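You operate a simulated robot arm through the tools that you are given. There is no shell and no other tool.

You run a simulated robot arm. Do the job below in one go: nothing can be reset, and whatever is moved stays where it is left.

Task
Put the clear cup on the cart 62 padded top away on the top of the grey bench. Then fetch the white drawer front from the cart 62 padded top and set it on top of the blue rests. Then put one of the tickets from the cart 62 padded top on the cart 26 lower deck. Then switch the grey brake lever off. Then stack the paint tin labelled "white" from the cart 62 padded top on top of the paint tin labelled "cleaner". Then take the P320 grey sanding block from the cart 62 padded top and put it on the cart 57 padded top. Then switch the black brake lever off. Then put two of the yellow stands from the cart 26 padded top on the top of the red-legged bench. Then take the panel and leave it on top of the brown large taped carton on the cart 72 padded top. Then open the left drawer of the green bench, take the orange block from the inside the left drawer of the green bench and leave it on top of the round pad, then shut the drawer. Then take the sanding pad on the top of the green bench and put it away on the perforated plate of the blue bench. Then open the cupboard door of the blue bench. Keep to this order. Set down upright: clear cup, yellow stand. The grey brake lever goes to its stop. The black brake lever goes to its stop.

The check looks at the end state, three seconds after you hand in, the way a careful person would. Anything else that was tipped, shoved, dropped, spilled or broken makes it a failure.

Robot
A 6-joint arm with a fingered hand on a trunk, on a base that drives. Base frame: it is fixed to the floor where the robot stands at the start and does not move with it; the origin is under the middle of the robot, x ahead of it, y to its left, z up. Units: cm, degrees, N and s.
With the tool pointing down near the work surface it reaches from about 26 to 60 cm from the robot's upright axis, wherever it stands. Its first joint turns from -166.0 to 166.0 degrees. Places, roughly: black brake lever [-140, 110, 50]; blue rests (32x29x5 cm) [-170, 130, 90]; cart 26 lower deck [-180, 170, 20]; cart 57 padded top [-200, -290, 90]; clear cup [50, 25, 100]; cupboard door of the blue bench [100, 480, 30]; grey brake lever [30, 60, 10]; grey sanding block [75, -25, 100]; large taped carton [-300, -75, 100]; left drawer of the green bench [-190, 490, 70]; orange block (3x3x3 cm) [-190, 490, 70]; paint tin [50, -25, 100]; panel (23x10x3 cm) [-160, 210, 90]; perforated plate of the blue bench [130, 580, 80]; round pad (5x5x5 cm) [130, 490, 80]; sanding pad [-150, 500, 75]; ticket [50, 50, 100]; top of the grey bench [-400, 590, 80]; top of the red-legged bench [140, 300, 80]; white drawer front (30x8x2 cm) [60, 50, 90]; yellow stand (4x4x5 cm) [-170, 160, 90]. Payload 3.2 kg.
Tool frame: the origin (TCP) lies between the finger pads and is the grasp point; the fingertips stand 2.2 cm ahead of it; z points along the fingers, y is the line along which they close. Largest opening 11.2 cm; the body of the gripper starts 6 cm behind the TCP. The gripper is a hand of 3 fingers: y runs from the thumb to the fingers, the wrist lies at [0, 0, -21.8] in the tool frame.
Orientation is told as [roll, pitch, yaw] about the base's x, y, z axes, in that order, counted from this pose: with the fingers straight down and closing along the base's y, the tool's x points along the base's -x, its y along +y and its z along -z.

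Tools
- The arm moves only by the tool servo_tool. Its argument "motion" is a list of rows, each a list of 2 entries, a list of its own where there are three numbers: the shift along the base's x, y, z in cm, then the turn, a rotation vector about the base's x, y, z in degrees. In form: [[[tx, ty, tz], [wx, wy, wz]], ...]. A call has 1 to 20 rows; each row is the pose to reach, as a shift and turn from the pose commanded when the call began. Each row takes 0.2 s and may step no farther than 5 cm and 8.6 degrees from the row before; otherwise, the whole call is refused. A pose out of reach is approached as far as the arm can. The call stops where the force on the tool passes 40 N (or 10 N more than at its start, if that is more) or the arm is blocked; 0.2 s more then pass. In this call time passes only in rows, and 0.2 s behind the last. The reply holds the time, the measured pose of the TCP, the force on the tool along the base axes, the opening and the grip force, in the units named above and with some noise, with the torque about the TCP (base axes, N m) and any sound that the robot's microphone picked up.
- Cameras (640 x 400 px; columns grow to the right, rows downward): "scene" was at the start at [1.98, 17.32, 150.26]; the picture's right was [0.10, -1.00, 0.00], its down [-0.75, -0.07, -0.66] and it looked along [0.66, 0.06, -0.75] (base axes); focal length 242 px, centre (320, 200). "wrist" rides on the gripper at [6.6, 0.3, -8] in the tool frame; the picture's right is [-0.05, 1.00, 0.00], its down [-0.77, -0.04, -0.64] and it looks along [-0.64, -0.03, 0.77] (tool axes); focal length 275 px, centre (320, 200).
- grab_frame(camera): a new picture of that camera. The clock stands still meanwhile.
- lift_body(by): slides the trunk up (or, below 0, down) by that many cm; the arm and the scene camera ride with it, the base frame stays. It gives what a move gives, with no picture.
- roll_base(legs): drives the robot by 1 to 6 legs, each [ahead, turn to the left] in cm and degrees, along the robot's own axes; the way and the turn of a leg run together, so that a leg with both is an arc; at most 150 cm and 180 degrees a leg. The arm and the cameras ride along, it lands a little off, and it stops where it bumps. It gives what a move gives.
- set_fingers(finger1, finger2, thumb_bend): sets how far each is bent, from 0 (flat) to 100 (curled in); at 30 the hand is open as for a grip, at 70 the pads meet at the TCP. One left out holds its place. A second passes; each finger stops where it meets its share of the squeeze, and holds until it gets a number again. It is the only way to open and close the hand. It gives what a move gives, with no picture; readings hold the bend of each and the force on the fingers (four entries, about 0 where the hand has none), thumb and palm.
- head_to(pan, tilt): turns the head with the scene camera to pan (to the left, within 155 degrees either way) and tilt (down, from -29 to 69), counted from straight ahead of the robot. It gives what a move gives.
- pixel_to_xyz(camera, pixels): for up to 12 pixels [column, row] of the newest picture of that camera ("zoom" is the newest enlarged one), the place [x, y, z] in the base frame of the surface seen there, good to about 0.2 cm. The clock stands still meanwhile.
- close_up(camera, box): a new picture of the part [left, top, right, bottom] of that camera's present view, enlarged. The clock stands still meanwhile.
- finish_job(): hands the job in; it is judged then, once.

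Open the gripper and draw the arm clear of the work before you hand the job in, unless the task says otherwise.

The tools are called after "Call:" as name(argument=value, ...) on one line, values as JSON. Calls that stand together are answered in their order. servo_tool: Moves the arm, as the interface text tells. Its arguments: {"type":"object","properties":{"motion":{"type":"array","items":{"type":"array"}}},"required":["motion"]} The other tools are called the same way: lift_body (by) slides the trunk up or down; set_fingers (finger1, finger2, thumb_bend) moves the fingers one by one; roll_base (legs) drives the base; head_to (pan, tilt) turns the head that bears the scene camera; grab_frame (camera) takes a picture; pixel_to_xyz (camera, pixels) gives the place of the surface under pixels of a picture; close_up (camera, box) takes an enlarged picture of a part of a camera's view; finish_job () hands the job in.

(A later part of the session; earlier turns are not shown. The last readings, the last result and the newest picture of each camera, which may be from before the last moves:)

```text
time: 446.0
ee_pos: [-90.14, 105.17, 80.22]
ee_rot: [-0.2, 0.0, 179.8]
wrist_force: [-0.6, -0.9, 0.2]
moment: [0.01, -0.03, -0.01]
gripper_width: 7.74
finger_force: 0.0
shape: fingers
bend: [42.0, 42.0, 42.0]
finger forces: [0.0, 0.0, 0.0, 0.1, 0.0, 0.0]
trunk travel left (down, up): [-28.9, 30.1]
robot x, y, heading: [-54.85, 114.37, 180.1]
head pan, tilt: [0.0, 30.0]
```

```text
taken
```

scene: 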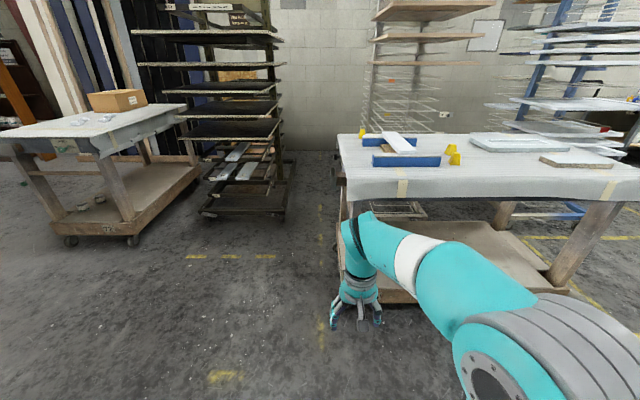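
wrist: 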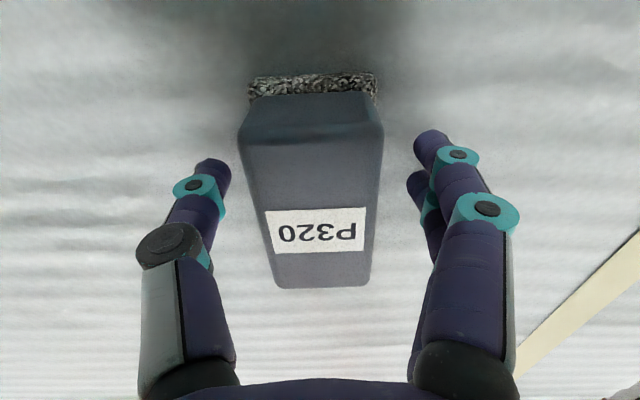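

The arm hides the lever; I look with the wrist camera.

Call:
grab_frame(camera="wrist")

Call:
close_up(camera="scene", box=[320, 180, 400, 240])

```text
taken
```

wrist: 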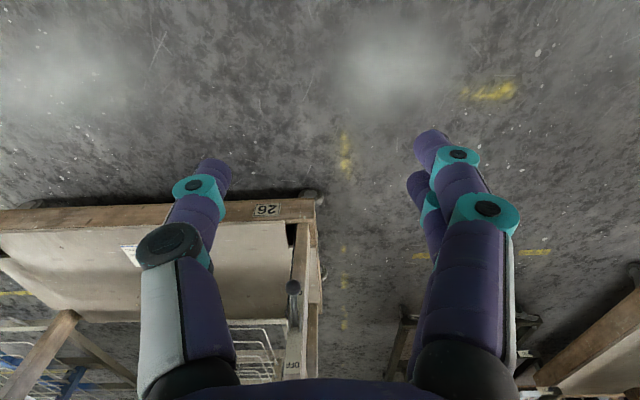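

```text
6.67 times, centred on (360, 210) of scene
```

zoom: 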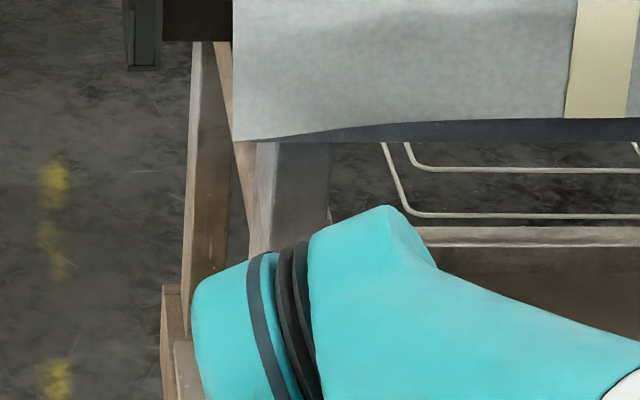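

The knob appears at (294,288) in the wrist view with OFF behind it. I enlarge and query it.

Call:
close_up(camera="wrist", box=[250, 240, 350, 390])

Call:
pixel_to_xyz(camera="wrist", pixels=[[294, 288], [289, 286], [299, 286], [294, 281], [294, 300], [294, 310], [295, 325], [292, 345], [291, 365], [300, 265]])

```text
2.67 times, centred on (300, 315) of wrist
```

zoom: 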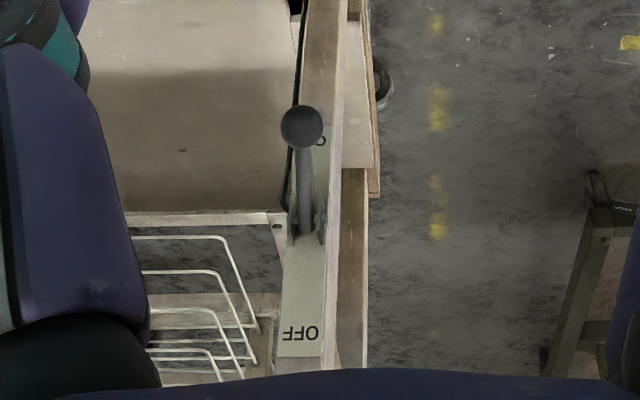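

```text
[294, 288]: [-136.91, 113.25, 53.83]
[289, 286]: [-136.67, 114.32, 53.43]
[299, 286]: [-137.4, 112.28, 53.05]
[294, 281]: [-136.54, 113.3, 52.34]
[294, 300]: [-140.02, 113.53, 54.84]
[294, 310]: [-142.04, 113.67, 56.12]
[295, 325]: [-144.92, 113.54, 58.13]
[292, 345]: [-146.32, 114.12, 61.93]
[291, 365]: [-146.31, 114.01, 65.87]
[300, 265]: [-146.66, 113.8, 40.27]
```

Ball centre ≈ (-137.7,113.4,52.7), pivot ≈ (-145.3,113.5,57.8); the tabletop overhangs, so I'll come with the fingers pitched 40° forward. I lower the trunk, pitch the tool here, then drive up.

Call:
lift_body(by=-20)

Call:
servo_tool(motion=[[[-2, 1.5, 0], [0, 8, 0]], [[-4, 3, -1], [0, 16, 0]], [[-6, 4.5, -2], [0, 24, 0]], [[-8, 6, -3], [0, 32, 0]], [[-10, 8, -4], [0, 40, 0]]])

Call:
grab_frame(camera="wrist")

Call:
grab_frame(camera="scene")

```text
time: 448.2
ee_pos: [-90.21, 105.22, 60.28]
ee_rot: [-0.1, 0.1, 179.8]
wrist_force: [-0.6, -0.7, -0.2]
moment: [-0.01, 0.01, 0.0]
gripper_width: 7.74
finger_force: 0.1
shape: fingers
bend: [42.0, 42.0, 42.0]
finger forces: [0.0, 0.0, 0.0, 0.0, 0.1, 0.1]
trunk travel left (down, up): [-8.9, 50.1]
robot x, y, heading: [-55.0, 114.12, 179.8]
head pan, tilt: [0.0, 30.0]
```

```text
time: 449.4
ee_pos: [-100.33, 113.17, 56.23]
ee_rot: [0.1, -40.0, 179.8]
wrist_force: [-1.2, 0.3, 0.2]
moment: [-0.01, -0.02, 0.02]
gripper_width: 7.72
finger_force: 0.1
shape: fingers
bend: [42.0, 42.0, 42.0]
finger forces: [0.1, 0.1, 0.0, 0.0, 0.1, 0.1]
trunk travel left (down, up): [-8.9, 50.1]
robot x, y, heading: [-54.69, 113.87, 180.1]
head pan, tilt: [0.0, 30.0]
```

```text
taken
```

wrist: 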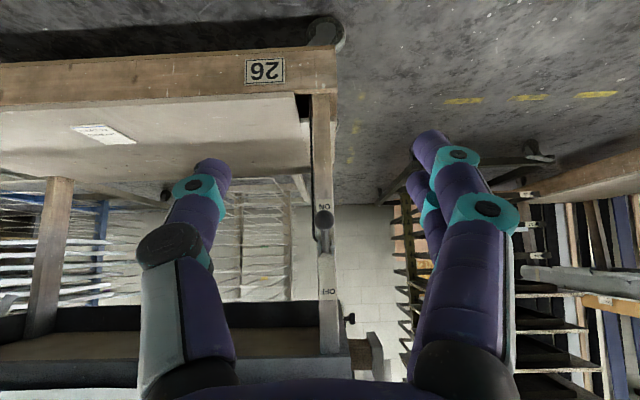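

```text
taken
```

scene: 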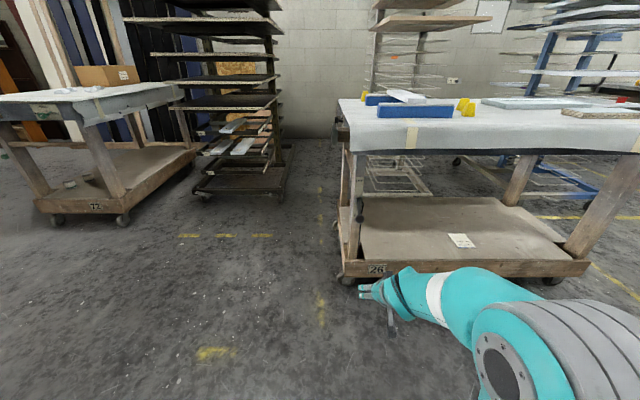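

The hand is pitched 40°, knob at (323,220). I drive 29 cm closer.

Call:
roll_base(legs=[[29, 0]])

Call:
grab_frame(camera="wrist")

Call:
grab_frame(camera="scene")

```text
time: 451.4
ee_pos: [-129.01, 113.33, 56.19]
ee_rot: [0.1, -39.9, 179.7]
wrist_force: [0.1, -0.4, -0.5]
moment: [0.07, 0.02, -0.02]
gripper_width: 7.76
finger_force: 0.0
shape: fingers
bend: [42.0, 42.0, 42.0]
finger forces: [0.1, 0.0, 0.0, 0.0, 0.0, 0.0]
trunk travel left (down, up): [-8.9, 50.1]
robot x, y, heading: [-83.24, 114.36, 179.6]
head pan, tilt: [0.0, 30.0]
```

```text
taken
```

wrist: 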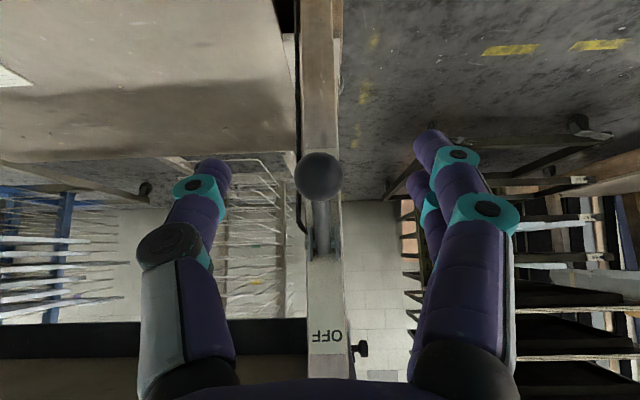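

```text
taken
```

scene: 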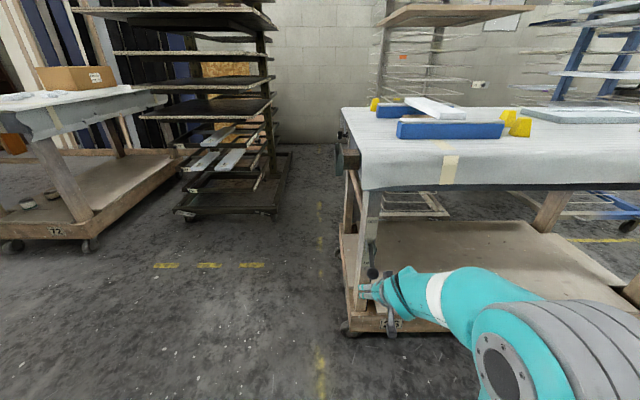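

The black ball is at (318,177), centred between thumb and fingers. I query it.

Call:
pixel_to_xyz(camera="wrist", pixels=[[318, 177], [300, 177], [337, 177], [318, 157], [318, 196], [322, 220], [322, 245], [326, 336]])

```text
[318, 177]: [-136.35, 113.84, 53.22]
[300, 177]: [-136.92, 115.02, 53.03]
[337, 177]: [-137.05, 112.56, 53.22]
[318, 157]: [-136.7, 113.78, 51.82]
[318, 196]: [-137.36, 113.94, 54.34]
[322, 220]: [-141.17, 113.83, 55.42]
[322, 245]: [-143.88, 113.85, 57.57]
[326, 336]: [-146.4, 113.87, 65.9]
```

Ball centre ≈ (-137.7,113.8,52.8). I lower to its height, move forward around it and close.

Call:
servo_tool(motion=[[[0, 0.4, -2], [0, 0, 0]], [[-1, 0.4, -4], [0, 0, 0]], [[-5, 0.4, -4], [0, 0, 0]], [[-8.6, 0.4, -4], [0, 0, 0]]])

Call:
set_fingers(finger1=66, finger2=66, thumb_bend=66)

Call:
grab_frame(camera="wrist")

```text
time: 452.4
ee_pos: [-136.63, 113.64, 52.06]
ee_rot: [0.2, -40.0, 179.7]
wrist_force: [-0.8, 0.4, 0.5]
moment: [0.0, -0.02, -0.01]
gripper_width: 7.77
finger_force: 0.0
shape: fingers
bend: [42.0, 42.0, 42.0]
finger forces: [0.0, 0.1, 0.0, 0.1, 0.1, 0.0]
out of reach, approached as far as the arm can: row 1, 2, 4
trunk travel left (down, up): [-8.9, 50.1]
robot x, y, heading: [-83.24, 114.43, 179.8]
head pan, tilt: [0.0, 30.0]
```

```text
time: 453.4
ee_pos: [-136.67, 113.68, 52.02]
ee_rot: [0.1, -40.0, 179.6]
wrist_force: [-0.2, 0.1, 0.2]
moment: [-0.02, -0.02, 0.01]
gripper_width: 1.38
finger_force: 1.1
shape: fingers
bend: [66.0, 62.0, 65.0]
finger forces: [0.1, 2.4, 0.0, 0.1, 1.4, 0.0]
trunk travel left (down, up): [-8.9, 50.1]
robot x, y, heading: [-83.43, 114.25, 179.7]
head pan, tilt: [0.0, 30.0]
```

```text
taken
```

wrist: 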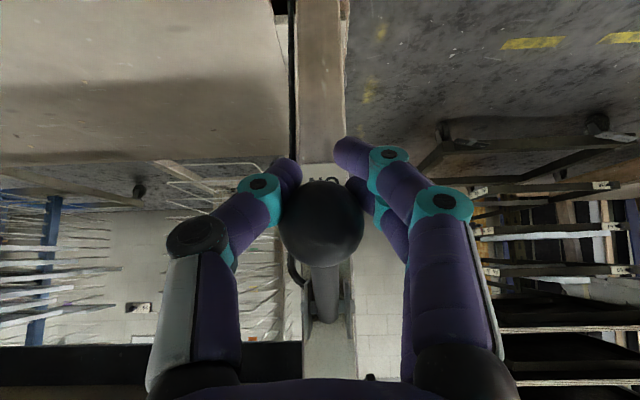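

The fingers cradle the ball from below. I raise along the arc.

Call:
servo_tool(motion=[[[0.4, 0, 1], [0, 0, 0]], [[0.8, 0, 2.2], [0, 0, 0]], [[1, 0, 3.5], [0, 0, 0]], [[1, 0, 4.8], [0, 0, 0]]])

Call:
grab_frame(camera="wrist")

```text
time: 454.4
ee_pos: [-135.26, 113.04, 54.21]
ee_rot: [2.7, -40.7, 179.2]
wrist_force: [37.5, 7.8, 0.6]
moment: [-0.46, -0.97, -0.87]
gripper_width: 2.33
finger_force: 18.8
shape: fingers
bend: [66.0, 63.0, 62.0]
finger forces: [0.1, 1.8, 0.1, 0.0, 36.6, 0.0]
out of reach, approached as far as the arm can: row 1, 2, 3, 4
trunk travel left (down, up): [-8.9, 50.1]
robot x, y, heading: [-83.31, 114.34, 179.7]
head pan, tilt: [0.0, 30.0]
```

```text
taken
```

wrist: 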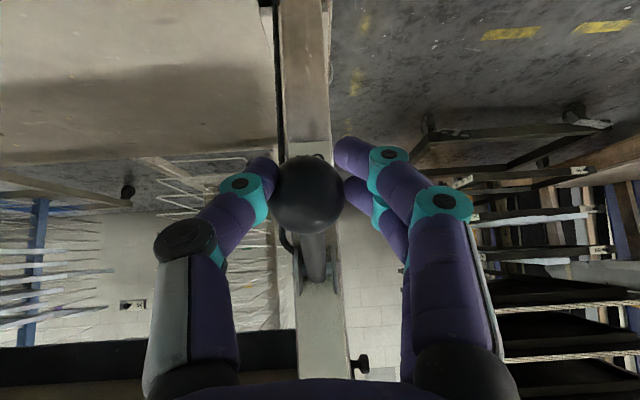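

The arm is at a joint limit in this pose and strains (37 N). I open the hand, back off, lower the trunk and use a smaller pitch instead.

Call:
set_fingers(finger1=45, finger2=45, thumb_bend=45)

Call:
grab_frame(camera="wrist")

Call:
pixel_to_xyz(camera="wrist", pixels=[[306, 195], [306, 170], [306, 215], [285, 190], [328, 190], [320, 250], [318, 265]])

```text
time: 455.4
ee_pos: [-135.76, 112.94, 54.56]
ee_rot: [2.5, -41.4, 179.7]
wrist_force: [-0.5, 0.2, 1.2]
moment: [0.03, 0.02, -0.03]
gripper_width: 6.88
finger_force: 0.0
shape: fingers
bend: [45.0, 45.0, 45.0]
finger forces: [0.0, 0.0, 0.0, 0.0, 0.0, 0.1]
trunk travel left (down, up): [-8.9, 50.1]
robot x, y, heading: [-83.71, 114.34, 179.7]
head pan, tilt: [0.0, 30.0]
```

```text
taken
```

wrist: 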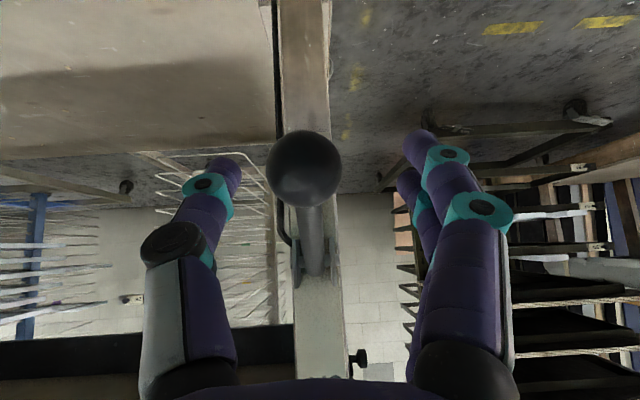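

```text
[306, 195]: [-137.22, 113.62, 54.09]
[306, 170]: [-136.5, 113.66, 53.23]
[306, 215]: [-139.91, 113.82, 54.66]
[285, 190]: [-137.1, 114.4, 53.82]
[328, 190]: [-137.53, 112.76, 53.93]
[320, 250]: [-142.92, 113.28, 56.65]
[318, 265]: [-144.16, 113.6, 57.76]
```

The lever has not moved yet (ball still at (-137.7,113.6,52.8)). I retreat 7 cm, reduce the pitch to 27° and lower the trunk by 8.5 cm.

Call:
servo_tool(motion=[[[3, 0.2, 1], [0.7, -4, -0.3]], [[6, 0.4, 3], [1.5, -9.5, -0.7]], [[8, 0.6, 5], [2.2, -14.4, -1.1]]])

Call:
lift_body(by=-8.5)

Call:
grab_frame(camera="wrist")

```text
time: 456.1
ee_pos: [-127.53, 114.3, 61.89]
ee_rot: [-2.7, -25.5, 179.8]
wrist_force: [-0.5, 0.1, -0.7]
moment: [0.01, 0.0, -0.01]
gripper_width: 6.89
finger_force: 0.2
shape: fingers
bend: [45.0, 45.0, 45.0]
finger forces: [0.1, 0.0, 0.1, 0.1, 0.0, 0.0]
out of reach, approached as far as the arm can: row 1
trunk travel left (down, up): [-8.9, 50.1]
robot x, y, heading: [-83.51, 114.16, 179.9]
head pan, tilt: [0.0, 30.0]
```

```text
time: 457.4
ee_pos: [-127.64, 114.46, 53.43]
ee_rot: [-2.4, -25.5, 180.0]
wrist_force: [-0.8, -0.1, 0.4]
moment: [-0.02, 0.02, -0.01]
gripper_width: 6.91
finger_force: 0.1
shape: fingers
bend: [45.0, 45.0, 45.0]
finger forces: [0.1, 0.1, 0.0, 0.0, 0.1, 0.0]
trunk travel left (down, up): [-0.4, 58.6]
robot x, y, heading: [-83.65, 114.13, 179.7]
head pan, tilt: [0.0, 30.0]
```

```text
taken
```

wrist: 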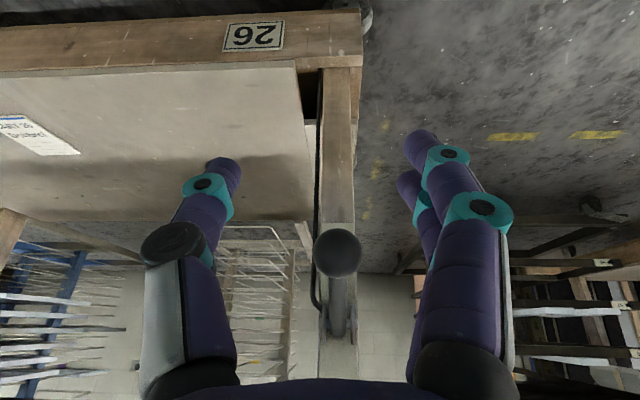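

The hand is at pitch 25°, TCP level with the ball. I straighten the small roll and move forward around the ball.

Call:
servo_tool(motion=[[[-2, -0.5, -1], [-2.2, 0, 1]], [[-6, -0.7, -1.3], [-2.2, 0, 1]], [[-9.8, -0.7, -1.3], [-2.2, 0, 1]]])

Call:
grab_frame(camera="wrist")

```text
time: 458.2
ee_pos: [-137.27, 113.63, 52.18]
ee_rot: [-0.1, -25.5, 180.0]
wrist_force: [-0.2, -0.2, 0.3]
moment: [-0.02, 0.02, 0.01]
gripper_width: 6.92
finger_force: 0.0
shape: fingers
bend: [45.0, 45.0, 45.0]
finger forces: [0.0, 0.0, 0.1, 0.0, 0.0, 0.1]
trunk travel left (down, up): [-0.4, 58.6]
robot x, y, heading: [-83.32, 114.32, 179.6]
head pan, tilt: [0.0, 30.0]
```

```text
taken
```

wrist: 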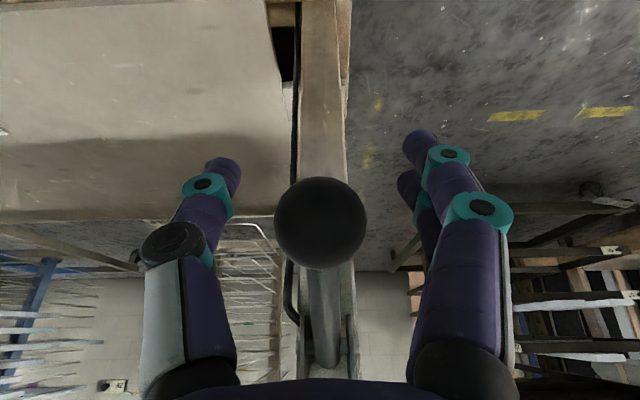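

The ball is well between the fingers and the arm is inside its range. I close below its equator and raise.

Call:
servo_tool(motion=[[[-0.2, 0, -0.4], [0, 0, 0]]])

Call:
set_fingers(finger1=67, finger2=67, thumb_bend=67)

Call:
servo_tool(motion=[[[0.5, 0, 1], [0, 0, 0]], [[1, 0, 2.2], [0, 0, 0]], [[1.4, 0, 3.4], [0, 0, 0]], [[1.5, 0, 4.6], [0, 0, 0]]])

Call:
grab_frame(camera="wrist")

```text
time: 458.6
ee_pos: [-137.49, 113.72, 51.79]
ee_rot: [-0.2, -25.5, 179.9]
wrist_force: [0.2, -0.1, 0.0]
moment: [0.01, -0.01, -0.01]
gripper_width: 6.91
finger_force: 0.1
shape: fingers
bend: [45.0, 45.0, 45.0]
finger forces: [0.0, 0.0, 0.0, 0.0, 0.1, 0.0]
trunk travel left (down, up): [-0.4, 58.6]
robot x, y, heading: [-83.51, 114.41, 179.9]
head pan, tilt: [0.0, 30.0]
```

```text
time: 459.6
ee_pos: [-137.48, 113.78, 51.65]
ee_rot: [-0.1, -25.6, 179.9]
wrist_force: [-0.1, 2.7, 1.3]
moment: [-0.01, -0.02, 0.01]
gripper_width: 1.19
finger_force: 1.7
shape: fingers
bend: [67.0, 66.0, 66.0]
finger forces: [0.1, 0.3, 0.0, 0.0, 2.7, 0.1]
trunk travel left (down, up): [-0.4, 58.6]
robot x, y, heading: [-83.74, 114.24, 179.6]
head pan, tilt: [0.0, 30.0]
```

```text
time: 460.6
ee_pos: [-136.18, 113.62, 56.37]
ee_rot: [-0.1, -25.6, 179.9]
wrist_force: [7.3, 3.8, -0.2]
moment: [0.05, -0.06, -0.06]
gripper_width: 1.43
finger_force: 4.9
shape: fingers
bend: [67.0, 64.0, 65.0]
finger forces: [0.1, 2.2, 0.0, 0.0, 6.9, 0.0]
trunk travel left (down, up): [-0.4, 58.6]
robot x, y, heading: [-83.98, 114.64, 179.8]
head pan, tilt: [0.0, 30.0]
```

```text
taken
```

wrist: 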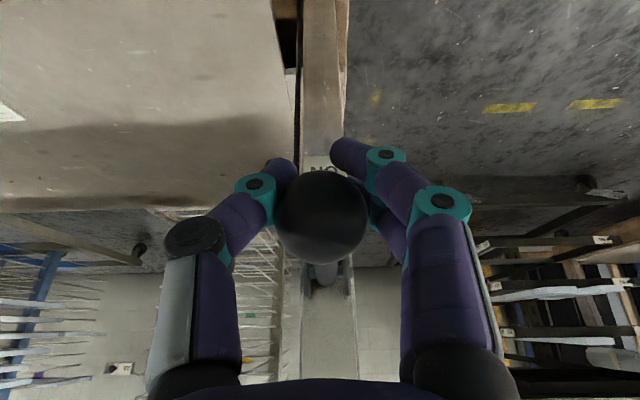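

The lever is following. I continue upward past horizontal toward OFF.

Call:
servo_tool(motion=[[[0.2, 0, 1.2], [0, 0, 0]], [[0.1, 0, 2.4], [0, 0, 0]], [[-0.3, 0, 3.6], [0, 0, 0]], [[-0.8, 0, 4.7], [0, 0, 0]]])

Call:
grab_frame(camera="wrist")

Call:
pixel_to_xyz(camera="wrist", pixels=[[320, 200], [320, 220], [320, 240], [320, 255], [320, 265]])

```text
time: 461.6
ee_pos: [-136.89, 113.66, 60.95]
ee_rot: [-0.1, -25.5, 180.0]
wrist_force: [0.3, -0.7, -2.6]
moment: [0.03, -0.01, 0.04]
gripper_width: 0.98
finger_force: 0.9
shape: fingers
bend: [67.0, 66.0, 67.0]
finger forces: [0.0, 2.1, 0.1, 0.0, 0.0, 0.1]
trunk travel left (down, up): [-0.4, 58.6]
robot x, y, heading: [-83.62, 114.38, 179.7]
head pan, tilt: [0.0, 30.0]
```

```text
taken
```

wrist: 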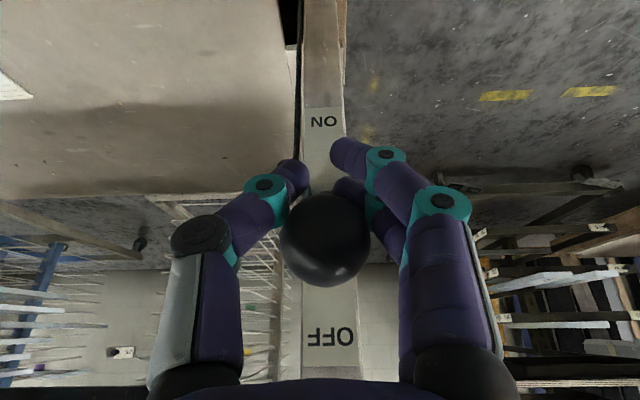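

```text
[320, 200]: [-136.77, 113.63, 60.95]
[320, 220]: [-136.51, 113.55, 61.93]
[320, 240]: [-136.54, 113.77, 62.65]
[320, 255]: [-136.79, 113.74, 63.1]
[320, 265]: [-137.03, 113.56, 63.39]
```

The ball is at about (-138.0, 62.1), the same +30° as the other lever's stop. I push up a little more to confirm.

Call:
servo_tool(motion=[[[-0.6, 0, 0.3], [0, 0, 0]], [[-0.8, 0, 0.9], [0, 0, 0]], [[-0.9, 0, 1.4], [0, 0, 0]]])

Call:
grab_frame(camera="wrist")

Call:
pixel_to_xyz(camera="wrist", pixels=[[320, 170], [320, 185], [320, 200], [320, 215], [320, 230], [320, 245]])

```text
time: 462.4
ee_pos: [-137.84, 113.63, 62.18]
ee_rot: [-0.1, -25.2, 179.9]
wrist_force: [5.6, 1.1, -1.1]
moment: [0.13, -0.18, 0.0]
gripper_width: 1.62
finger_force: 9.5
shape: fingers
bend: [64.0, 62.0, 64.0]
finger forces: [7.7, 4.8, 0.0, 0.1, 6.1, 0.1]
trunk travel left (down, up): [-0.4, 58.6]
robot x, y, heading: [-83.7, 114.39, 179.7]
head pan, tilt: [0.0, 30.0]
```

```text
taken
```

wrist: 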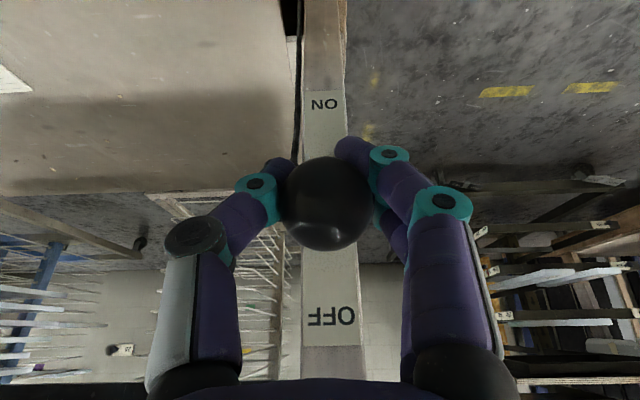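

```text
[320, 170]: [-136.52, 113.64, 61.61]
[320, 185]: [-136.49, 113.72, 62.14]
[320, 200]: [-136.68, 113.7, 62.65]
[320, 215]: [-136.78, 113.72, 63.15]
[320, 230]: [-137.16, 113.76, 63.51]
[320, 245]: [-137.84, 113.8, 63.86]
```

Ball essentially unchanged with the pads pressing under it. One more push to be certain.

Call:
set_fingers(finger1=50, finger2=50, thumb_bend=50)

Call:
servo_tool(motion=[[[0.2, 0, -1.5], [0, 0, 0]], [[0.3, 0, -3], [0, 0, 0]]])

Call:
set_fingers(finger1=71, finger2=71, thumb_bend=71)

Call:
servo_tool(motion=[[[0, 0, 0.6], [0, 0, 0]], [[0, 0, 1.2], [0, 0, 0]], [[0, 0, 1.8], [0, 0, 0]], [[0, 0, 2.4], [0, 0, 0]]])

Call:
grab_frame(camera="wrist")

Call:
pixel_to_xyz(camera="wrist", pixels=[[322, 190], [322, 205], [322, 220], [322, 235], [322, 250], [322, 260]])

```text
time: 463.4
ee_pos: [-137.82, 113.63, 62.43]
ee_rot: [-0.1, -25.6, 179.9]
wrist_force: [-0.2, 0.4, -0.5]
moment: [-0.01, 0.0, -0.01]
gripper_width: 5.44
finger_force: 0.0
shape: fingers
bend: [50.0, 50.0, 50.0]
finger forces: [0.0, 0.1, 0.0, 0.0, 0.0, 0.0]
trunk travel left (down, up): [-0.4, 58.6]
robot x, y, heading: [-83.42, 114.44, 179.9]
head pan, tilt: [0.0, 30.0]
```

```text
time: 464.0
ee_pos: [-137.51, 113.64, 59.45]
ee_rot: [-0.1, -25.7, 180.1]
wrist_force: [0.3, 0.1, 0.1]
moment: [-0.04, -0.03, 0.02]
gripper_width: 5.44
finger_force: 0.0
shape: fingers
bend: [50.0, 50.0, 50.0]
finger forces: [0.0, 0.0, 0.0, 0.0, 0.0, 0.0]
trunk travel left (down, up): [-0.4, 58.6]
robot x, y, heading: [-83.29, 114.52, 179.6]
head pan, tilt: [0.0, 30.0]
```

```text
time: 465.0
ee_pos: [-137.51, 113.7, 59.27]
ee_rot: [0.0, -25.5, 179.8]
wrist_force: [0.5, -0.5, 0.3]
moment: [-0.02, 0.01, 0.0]
gripper_width: 0.07
finger_force: 0.0
shape: fingers
bend: [71.0, 71.0, 71.0]
finger forces: [0.1, 0.0, 0.1, 0.0, 0.0, 0.0]
trunk travel left (down, up): [-0.4, 58.6]
robot x, y, heading: [-83.06, 114.75, 180.0]
head pan, tilt: [0.0, 30.0]
```

```text
time: 466.0
ee_pos: [-137.57, 113.65, 61.5]
ee_rot: [0.0, -25.2, 179.9]
wrist_force: [2.5, 1.2, 0.3]
moment: [0.07, -0.19, 0.02]
gripper_width: 0.49
finger_force: 9.5
shape: fingers
bend: [71.0, 64.0, 68.0]
finger forces: [0.3, 10.3, 0.0, 0.0, 9.1, 0.0]
trunk travel left (down, up): [-0.4, 58.6]
robot x, y, heading: [-83.15, 114.55, 179.6]
head pan, tilt: [0.0, 30.0]
```

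```text
taken
```

wrist: 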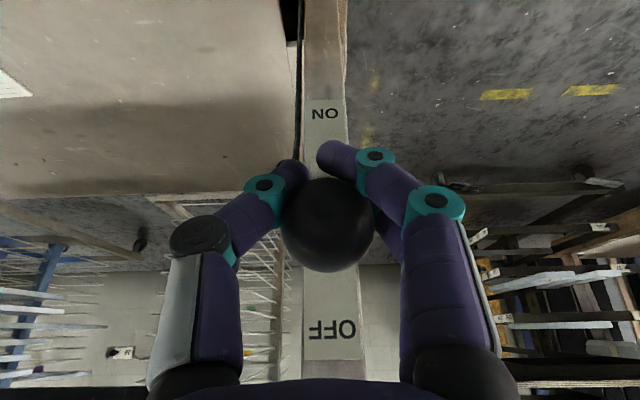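

```text
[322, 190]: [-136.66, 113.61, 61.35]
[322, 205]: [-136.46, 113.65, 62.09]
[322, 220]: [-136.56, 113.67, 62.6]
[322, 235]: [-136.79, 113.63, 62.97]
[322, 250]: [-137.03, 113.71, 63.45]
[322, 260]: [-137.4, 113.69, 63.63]
```

The ball stays put: lever at OFF stop. I open, withdraw in +x, back the base off and restore a normal arm posture and trunk height.

Call:
set_fingers(finger1=42, finger2=42, thumb_bend=42)

Call:
servo_tool(motion=[[[3, 0, 0], [0, 0, 0]], [[7, 0, 0], [0, 0, 0]], [[11, 0, 0], [0, 0, 0]]])

Call:
roll_base(legs=[[-25, 0]])

Call:
servo_tool(motion=[[[0, 0, 1], [0, -8.4, 0]], [[0, 0, 2], [0, -16.8, 0]], [[0, 0, 3], [0, -25.5, 0]]])

Call:
lift_body(by=40)

Call:
lift_body(by=13.5)

Call:
grab_frame(camera="scene")

```text
time: 467.0
ee_pos: [-137.44, 113.57, 61.8]
ee_rot: [-0.1, -25.6, 180.0]
wrist_force: [-0.4, 0.1, -0.3]
moment: [-0.03, 0.0, 0.02]
gripper_width: 7.76
finger_force: 0.0
shape: fingers
bend: [42.0, 42.0, 42.0]
finger forces: [0.0, 0.0, 0.0, 0.1, 0.0, 0.0]
trunk travel left (down, up): [-0.4, 58.6]
robot x, y, heading: [-83.37, 114.24, 179.6]
head pan, tilt: [0.0, 30.0]
```

```text
time: 467.8
ee_pos: [-126.38, 113.53, 61.78]
ee_rot: [0.0, -25.4, 180.0]
wrist_force: [0.1, -0.6, -0.2]
moment: [0.02, 0.0, 0.04]
gripper_width: 7.78
finger_force: 0.0
shape: fingers
bend: [42.0, 42.0, 42.0]
finger forces: [0.0, 0.0, 0.0, 0.1, 0.1, 0.0]
trunk travel left (down, up): [-0.4, 58.6]
robot x, y, heading: [-83.57, 114.37, 179.6]
head pan, tilt: [0.0, 30.0]
```

```text
time: 469.6
ee_pos: [-101.56, 113.36, 61.83]
ee_rot: [-0.2, -25.5, -179.8]
wrist_force: [0.2, 0.1, 0.2]
moment: [0.0, 0.03, 0.02]
gripper_width: 7.74
finger_force: 0.1
shape: fingers
bend: [42.0, 42.0, 42.0]
finger forces: [0.1, 0.0, 0.0, 0.0, 0.0, 0.1]
trunk travel left (down, up): [-0.4, 58.6]
robot x, y, heading: [-58.61, 114.3, -180.0]
head pan, tilt: [0.0, 30.0]
```

```text
refused: row 3 steps farther than a row can; nothing moved
```

```text
time: 473.4
ee_pos: [-101.51, 113.32, 101.84]
ee_rot: [0.0, -25.5, -179.8]
wrist_force: [0.5, -0.2, 0.7]
moment: [0.02, -0.04, 0.02]
gripper_width: 7.74
finger_force: 0.0
shape: fingers
bend: [42.0, 42.0, 42.0]
finger forces: [0.1, 0.1, 0.1, 0.1, 0.1, 0.0]
trunk travel left (down, up): [-40.4, 18.6]
robot x, y, heading: [-58.56, 114.57, -179.8]
head pan, tilt: [0.0, 30.0]
```

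```text
time: 475.0
ee_pos: [-101.57, 113.43, 115.44]
ee_rot: [-0.2, -25.6, -179.7]
wrist_force: [0.3, 0.1, 1.6]
moment: [0.0, 0.02, 0.03]
gripper_width: 7.74
finger_force: 0.1
shape: fingers
bend: [42.0, 42.0, 42.0]
finger forces: [0.0, 0.0, 0.0, 0.0, 0.0, 0.0]
trunk travel left (down, up): [-53.9, 5.1]
robot x, y, heading: [-58.54, 114.3, -179.8]
head pan, tilt: [0.0, 30.0]
```

```text
taken
```

scene: 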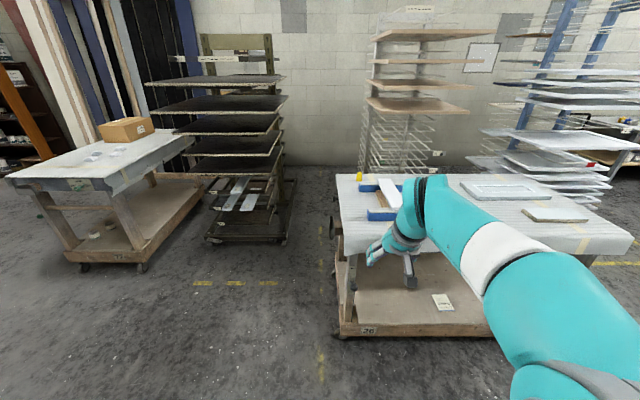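

I straighten the tool in smaller steps and drive to face the two near yellow stands at y≈150.

Call:
servo_tool(motion=[[[0, 0, 0], [0, -6.4, 0]], [[1, 0, 0], [0, -12.8, 0]], [[2, 0, 0], [0, -19.2, 0]], [[3, 0, 0], [0, -25.5, 0]]])

Call:
roll_base(legs=[[0, -38], [58, 0], [0, 38]])

Call:
head_to(pan=-5, tilt=45)

Call:
grab_frame(camera="scene")

Call:
grab_frame(camera="wrist")

```text
time: 476.0
ee_pos: [-98.62, 113.33, 115.32]
ee_rot: [0.0, 0.0, -179.7]
wrist_force: [0.4, 0.4, 0.5]
moment: [0.0, 0.0, 0.0]
gripper_width: 7.74
finger_force: 0.1
shape: fingers
bend: [42.0, 42.0, 42.0]
finger forces: [0.1, 0.0, 0.0, 0.1, 0.1, 0.0]
trunk travel left (down, up): [-53.9, 5.1]
robot x, y, heading: [-58.56, 114.4, -179.8]
head pan, tilt: [0.0, 30.0]
```

```text
time: 482.9
ee_pos: [-143.47, 148.75, 115.41]
ee_rot: [-0.1, 0.0, 180.0]
wrist_force: [-0.3, 0.0, 0.1]
moment: [0.0, -0.04, 0.04]
gripper_width: 7.77
finger_force: 0.0
shape: fingers
bend: [42.0, 42.0, 42.0]
finger forces: [0.0, 0.0, 0.0, 0.0, 0.1, 0.1]
trunk travel left (down, up): [-53.9, 5.1]
robot x, y, heading: [-103.82, 149.54, 179.9]
head pan, tilt: [0.0, 30.0]
```

```text
time: 483.6
ee_pos: [-143.44, 148.81, 115.44]
ee_rot: [0.0, 0.0, 180.0]
wrist_force: [0.0, -0.4, 0.6]
moment: [0.0, 0.02, -0.05]
gripper_width: 7.74
finger_force: 0.0
shape: fingers
bend: [42.0, 42.0, 42.0]
finger forces: [0.0, 0.0, 0.0, 0.0, 0.1, 0.0]
trunk travel left (down, up): [-53.9, 5.1]
robot x, y, heading: [-103.68, 149.77, 179.8]
head pan, tilt: [-5.0, 45.0]
```

```text
taken
```

scene: 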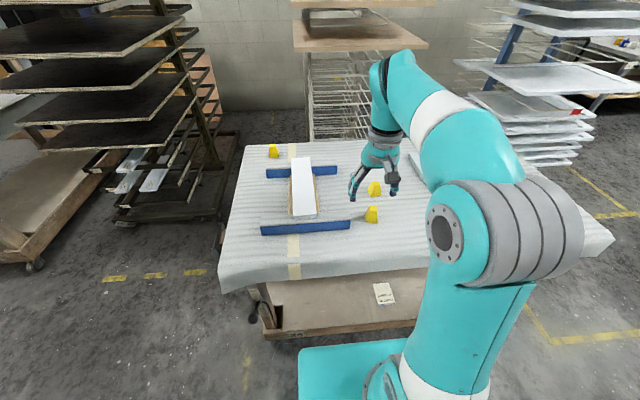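

```text
taken
```

wrist: 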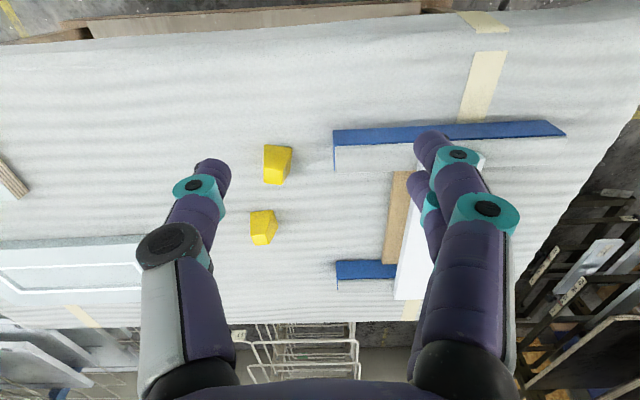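

Stands A (277,163) and B (262,226) are visible in the wrist view. I enlarge and query them.

Call:
close_up(camera="wrist", box=[220, 120, 340, 270])

Call:
pixel_to_xyz(camera="wrist", pixels=[[266, 148], [284, 150], [276, 176], [270, 160], [288, 160], [265, 183], [253, 213], [272, 213], [262, 238], [265, 225], [252, 243], [274, 228]])

```text
2.67 times, centred on (280, 195) of wrist
```

zoom: 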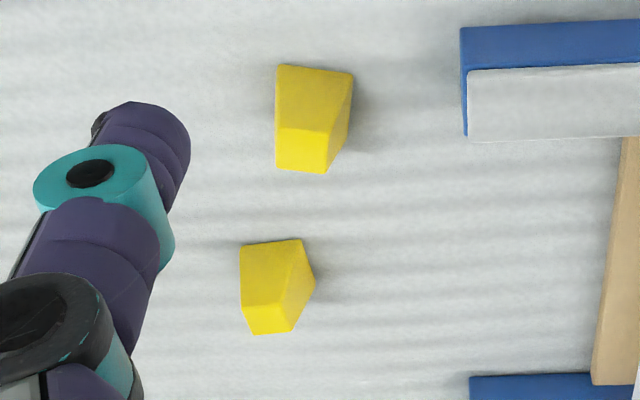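

```text
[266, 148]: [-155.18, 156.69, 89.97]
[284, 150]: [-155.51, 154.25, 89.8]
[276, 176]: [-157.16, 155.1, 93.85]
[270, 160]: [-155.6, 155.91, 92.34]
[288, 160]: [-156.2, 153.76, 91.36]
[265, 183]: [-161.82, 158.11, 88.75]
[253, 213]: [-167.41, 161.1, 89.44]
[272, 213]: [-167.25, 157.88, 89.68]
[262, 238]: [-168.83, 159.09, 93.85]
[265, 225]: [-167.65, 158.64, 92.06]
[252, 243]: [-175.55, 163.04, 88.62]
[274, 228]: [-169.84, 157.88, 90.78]
```

A: centre ≈ (-157.1,155.4), B: centre ≈ (-169,159.3), tops z 93.9. I roll 8 cm closer and go for A.

Call:
roll_base(legs=[[8, 0]])

Call:
servo_tool(motion=[[[-1.5, 1.5, -2], [0, 0, 0]], [[-3.5, 3.5, -5], [0, 0, 0]], [[-5.5, 6.5, -8], [0, 0, 0]]])

Call:
grab_frame(camera="wrist")

```text
time: 484.7
ee_pos: [-151.59, 148.86, 115.26]
ee_rot: [0.0, 0.0, 180.0]
wrist_force: [-0.7, -0.2, -0.1]
moment: [-0.02, 0.0, 0.01]
gripper_width: 7.75
finger_force: 0.0
shape: fingers
bend: [42.0, 42.0, 42.0]
finger forces: [0.0, 0.1, 0.0, 0.1, 0.0, 0.0]
trunk travel left (down, up): [-53.9, 5.1]
robot x, y, heading: [-111.55, 149.89, 180.1]
head pan, tilt: [-5.0, 45.0]
```

```text
time: 485.5
ee_pos: [-156.98, 155.35, 107.5]
ee_rot: [0.0, -0.1, 180.0]
wrist_force: [0.4, 1.1, -0.8]
moment: [0.0, -0.05, 0.02]
gripper_width: 7.74
finger_force: 0.1
shape: fingers
bend: [42.0, 42.0, 42.0]
finger forces: [0.1, 0.1, 0.0, 0.0, 0.0, 0.0]
trunk travel left (down, up): [-53.9, 5.1]
robot x, y, heading: [-111.49, 149.69, 179.7]
head pan, tilt: [-5.0, 45.0]
```

```text
taken
```

wrist: 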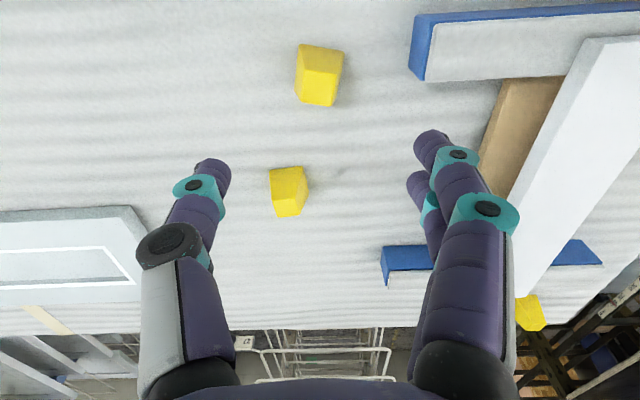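

A is centred at (320,75). I descend around it and close.

Call:
servo_tool(motion=[[[-0.1, 0, -4.5], [0, 0, 0]], [[-0.1, 0, -9], [0, 0, 0]], [[-0.1, 0, -12.5], [0, 0, 0]], [[-0.1, 0, -14.6], [0, 0, 0]]])

Call:
grab_frame(camera="wrist")

```text
time: 486.5
ee_pos: [-156.94, 155.3, 92.6]
ee_rot: [0.0, 0.0, 179.9]
wrist_force: [-0.2, 0.2, -1.0]
moment: [0.01, 0.01, 0.01]
gripper_width: 7.74
finger_force: 0.1
shape: fingers
bend: [42.0, 42.0, 42.0]
finger forces: [0.0, 0.1, 0.0, 0.0, 0.1, 0.1]
trunk travel left (down, up): [-53.9, 5.1]
robot x, y, heading: [-111.56, 149.34, 180.0]
head pan, tilt: [-5.0, 45.0]
```

```text
taken
```

wrist: 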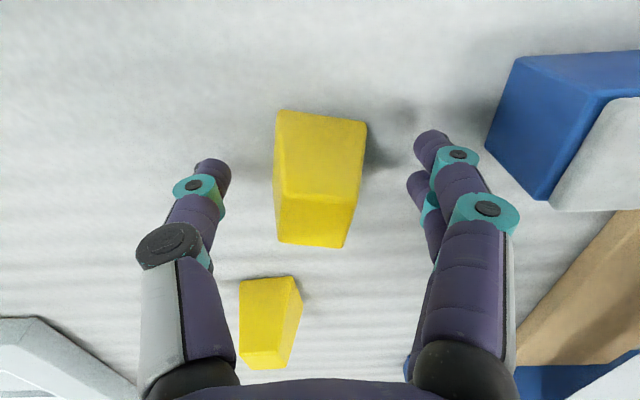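

The stand is turned about 6° relative to the fingers, so I rotate the tool -6° about z and close.

Call:
servo_tool(motion=[[[0, 0, 0], [0, 0, -6]]])

Call:
set_fingers(finger1=58, finger2=58, thumb_bend=58)

Call:
grab_frame(camera="wrist")

```text
time: 486.9
ee_pos: [-157.12, 155.5, 92.76]
ee_rot: [0.1, -0.1, 173.8]
wrist_force: [-0.2, 0.0, -0.3]
moment: [-0.01, 0.04, -0.01]
gripper_width: 7.74
finger_force: 0.1
shape: fingers
bend: [42.0, 42.0, 42.0]
finger forces: [0.0, 0.0, 0.1, 0.0, 0.0, 0.0]
trunk travel left (down, up): [-53.9, 5.1]
robot x, y, heading: [-111.46, 149.55, 180.3]
head pan, tilt: [-5.0, 45.0]
```

```text
time: 487.9
ee_pos: [-157.06, 155.38, 92.65]
ee_rot: [0.0, 0.0, 173.9]
wrist_force: [0.8, 1.3, -0.4]
moment: [-0.01, -0.02, -0.02]
gripper_width: 3.65
finger_force: 0.3
shape: fingers
bend: [57.0, 57.0, 57.0]
finger forces: [0.2, 0.1, 0.0, 0.0, 0.0, 0.0]
trunk travel left (down, up): [-53.9, 5.1]
robot x, y, heading: [-111.62, 149.89, 179.8]
head pan, tilt: [-5.0, 45.0]
```

```text
taken
```

wrist: 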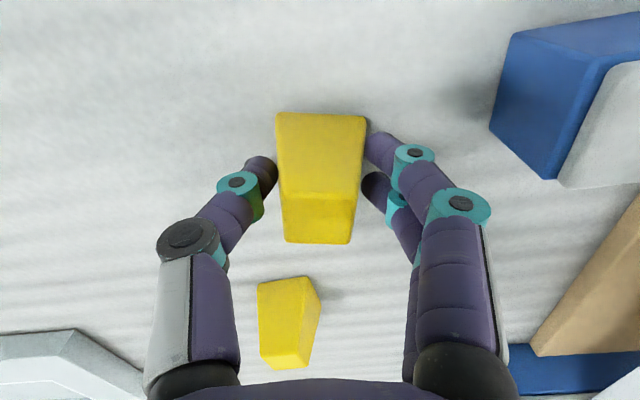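

Aligned now. I close until a firm grip and check.

Call:
set_fingers(finger1=70, finger2=70, thumb_bend=70)

Call:
servo_tool(motion=[[[0, 0, 1], [0, 0, 0]], [[0, 0, 3.5], [0, 0, 0]]])

Call:
grab_frame(camera="wrist")

```text
time: 488.9
ee_pos: [-157.09, 155.4, 92.78]
ee_rot: [0.0, 0.0, 174.0]
wrist_force: [0.7, -0.1, 0.6]
moment: [0.03, 0.01, 0.01]
gripper_width: 3.15
finger_force: 12.6
shape: fingers
bend: [60.0, 61.0, 63.0]
finger forces: [6.3, 5.8, 0.1, 0.0, 12.1, 0.0]
trunk travel left (down, up): [-53.9, 5.1]
robot x, y, heading: [-111.93, 149.63, 179.8]
head pan, tilt: [-5.0, 45.0]
```

```text
time: 489.5
ee_pos: [-157.04, 155.44, 96.39]
ee_rot: [-0.1, 0.0, 174.0]
wrist_force: [-0.6, -0.2, 0.4]
moment: [-0.01, -0.02, -0.01]
gripper_width: 3.15
finger_force: 12.0
shape: fingers
bend: [60.0, 61.0, 63.0]
finger forces: [6.2, 5.9, 0.0, 0.1, 12.2, 0.1]
trunk travel left (down, up): [-53.9, 5.1]
robot x, y, heading: [-111.38, 149.9, 179.9]
head pan, tilt: [-5.0, 45.0]
```

```text
taken
```

wrist: 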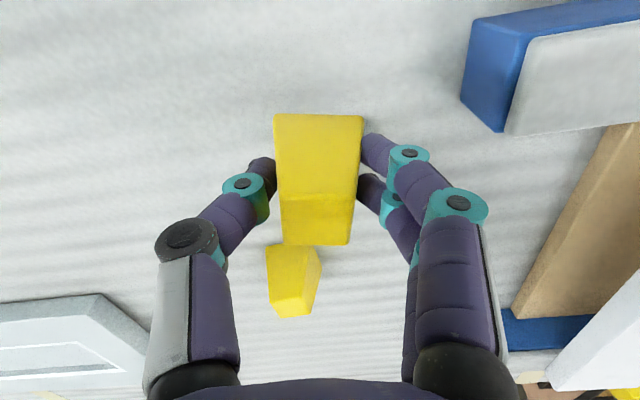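

Stand A is held. I lift it, draw in, and drive toward the red-legged bench.

Call:
servo_tool(motion=[[[0, 0, 4], [0, 0, 0]], [[0, 0, 8], [0, 0, 0]], [[1, 0, 12], [0, 0, 2]], [[4, -1, 14], [0, 0, 4]], [[8, -2, 14], [0, 0, 6]]])

Call:
roll_base(legs=[[-60, 0], [0, -126], [100, 0], [75, 0], [0, -52]])

Call:
head_to(pan=0, tilt=35)

Call:
grab_frame(camera="scene")

```text
time: 490.7
ee_pos: [-148.85, 153.33, 110.33]
ee_rot: [-0.1, -0.2, -180.0]
wrist_force: [0.0, -0.2, 0.5]
moment: [0.01, 0.01, 0.0]
gripper_width: 3.13
finger_force: 12.2
shape: fingers
bend: [60.0, 61.0, 63.0]
finger forces: [6.2, 5.8, 0.0, 0.0, 12.1, 0.0]
trunk travel left (down, up): [-53.9, 5.1]
robot x, y, heading: [-111.32, 149.66, 179.9]
head pan, tilt: [-5.0, 45.0]
```

```text
time: 510.1
ee_pos: [84.09, 294.95, 110.36]
ee_rot: [0.0, 0.0, 5.4]
wrist_force: [-0.1, -0.3, 0.1]
moment: [0.01, 0.03, -0.02]
gripper_width: 3.11
finger_force: 12.3
shape: fingers
bend: [60.0, 61.0, 63.0]
finger forces: [6.2, 5.8, 0.0, 0.0, 12.1, 0.0]
trunk travel left (down, up): [-53.9, 5.1]
robot x, y, heading: [46.43, 295.35, 5.3]
head pan, tilt: [-5.0, 45.0]
```

```text
time: 510.8
ee_pos: [84.02, 294.84, 110.41]
ee_rot: [0.0, 0.1, 5.4]
wrist_force: [-0.4, 0.0, 0.7]
moment: [0.01, 0.04, -0.01]
gripper_width: 3.11
finger_force: 12.6
shape: fingers
bend: [60.0, 61.0, 63.0]
finger forces: [6.2, 5.8, 0.0, 0.0, 12.1, 0.1]
trunk travel left (down, up): [-53.9, 5.1]
robot x, y, heading: [46.44, 295.01, 5.1]
head pan, tilt: [0.0, 35.0]
```

```text
taken
```

scene: 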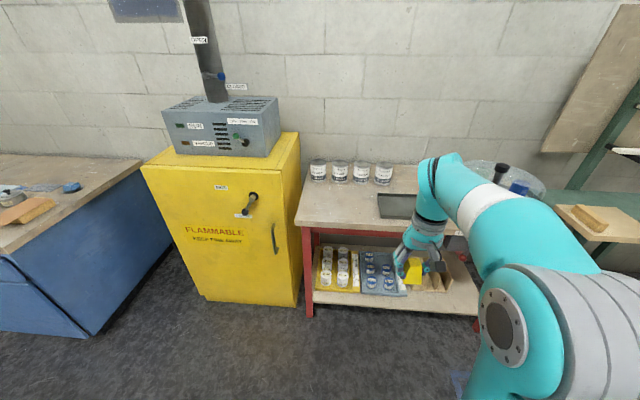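

I see the red-legged bench with four jars at the back and a black tray at (397,206). I query its top's extents and free space.

Call:
pixel_to_xyz(camera="scene", pixels=[[300, 225], [305, 195], [350, 225], [350, 200], [380, 215], [385, 195], [415, 200], [350, 235], [380, 220], [320, 215], [545, 185], [470, 230]])

Call:
close_up(camera="scene", box=[290, 150, 490, 275])

```text
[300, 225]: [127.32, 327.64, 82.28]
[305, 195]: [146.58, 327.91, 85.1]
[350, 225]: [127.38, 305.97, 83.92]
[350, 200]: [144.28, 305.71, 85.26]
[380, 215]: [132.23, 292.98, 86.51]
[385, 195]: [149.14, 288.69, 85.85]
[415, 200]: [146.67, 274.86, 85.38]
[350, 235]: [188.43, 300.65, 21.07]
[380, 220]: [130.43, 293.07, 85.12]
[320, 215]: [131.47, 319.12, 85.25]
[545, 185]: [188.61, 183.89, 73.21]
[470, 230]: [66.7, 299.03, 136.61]
```

```text
3.20 times, centred on (390, 212) of scene
```

zoom: 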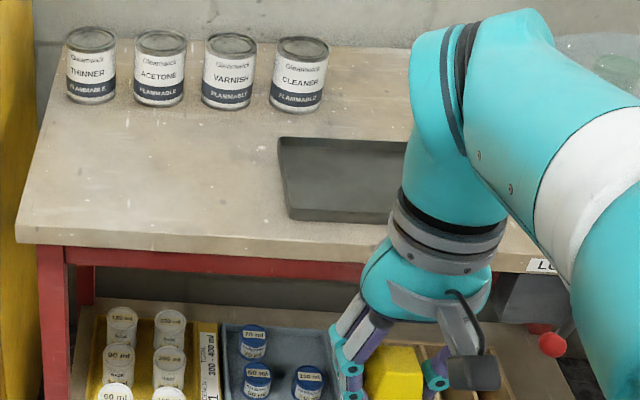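

Bench top z≈85.2, front edge x≈127.3; the area x 130–155, y 300–325 is free. I drive 48 cm forward.

Call:
roll_base(legs=[[48, 0]])

Call:
grab_frame(camera="scene")

Call:
grab_frame(camera="wrist")

```text
time: 513.6
ee_pos: [131.76, 299.54, 110.29]
ee_rot: [-0.1, 0.0, 5.7]
wrist_force: [0.1, -0.8, 0.1]
moment: [0.03, 0.0, 0.02]
gripper_width: 3.12
finger_force: 12.0
shape: fingers
bend: [60.0, 61.0, 63.0]
finger forces: [6.2, 5.8, 0.0, 0.0, 12.2, 0.0]
trunk travel left (down, up): [-53.9, 5.1]
robot x, y, heading: [94.01, 299.08, 5.7]
head pan, tilt: [0.0, 35.0]
```

```text
taken
```

scene: 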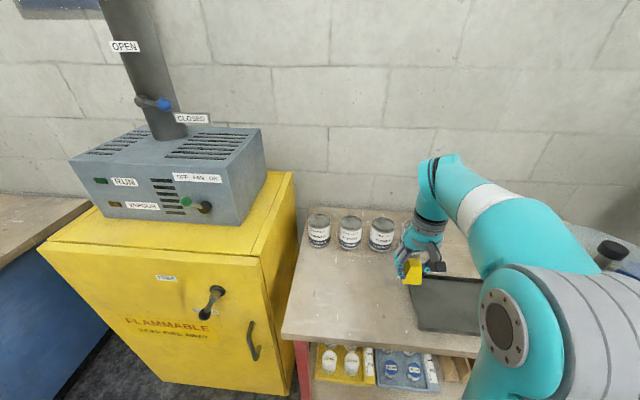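

```text
taken
```

wrist: 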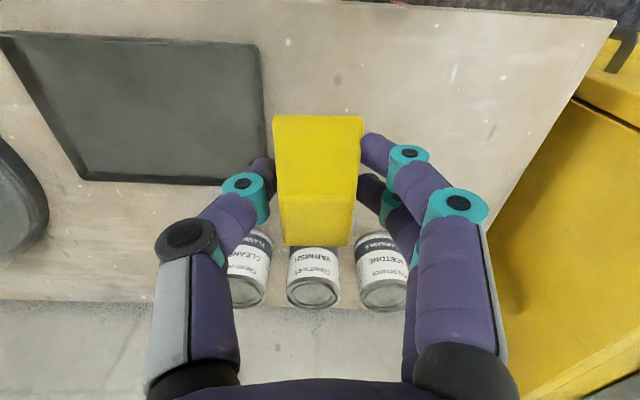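

I query tray edge, cabinet side and free spot positions from the wrist view.

Call:
pixel_to_xyz(camera="wrist", pixels=[[265, 60], [262, 120], [225, 178], [420, 60], [430, 110], [560, 110], [590, 60], [600, 110], [250, 290], [375, 290], [450, 60]])

```text
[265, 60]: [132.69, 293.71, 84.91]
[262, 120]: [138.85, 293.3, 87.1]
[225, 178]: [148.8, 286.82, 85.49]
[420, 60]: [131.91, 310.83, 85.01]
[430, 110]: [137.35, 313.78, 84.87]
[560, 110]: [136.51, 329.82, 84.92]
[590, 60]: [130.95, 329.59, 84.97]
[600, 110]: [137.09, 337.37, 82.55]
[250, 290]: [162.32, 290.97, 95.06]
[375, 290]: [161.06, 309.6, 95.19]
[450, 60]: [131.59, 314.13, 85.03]
```

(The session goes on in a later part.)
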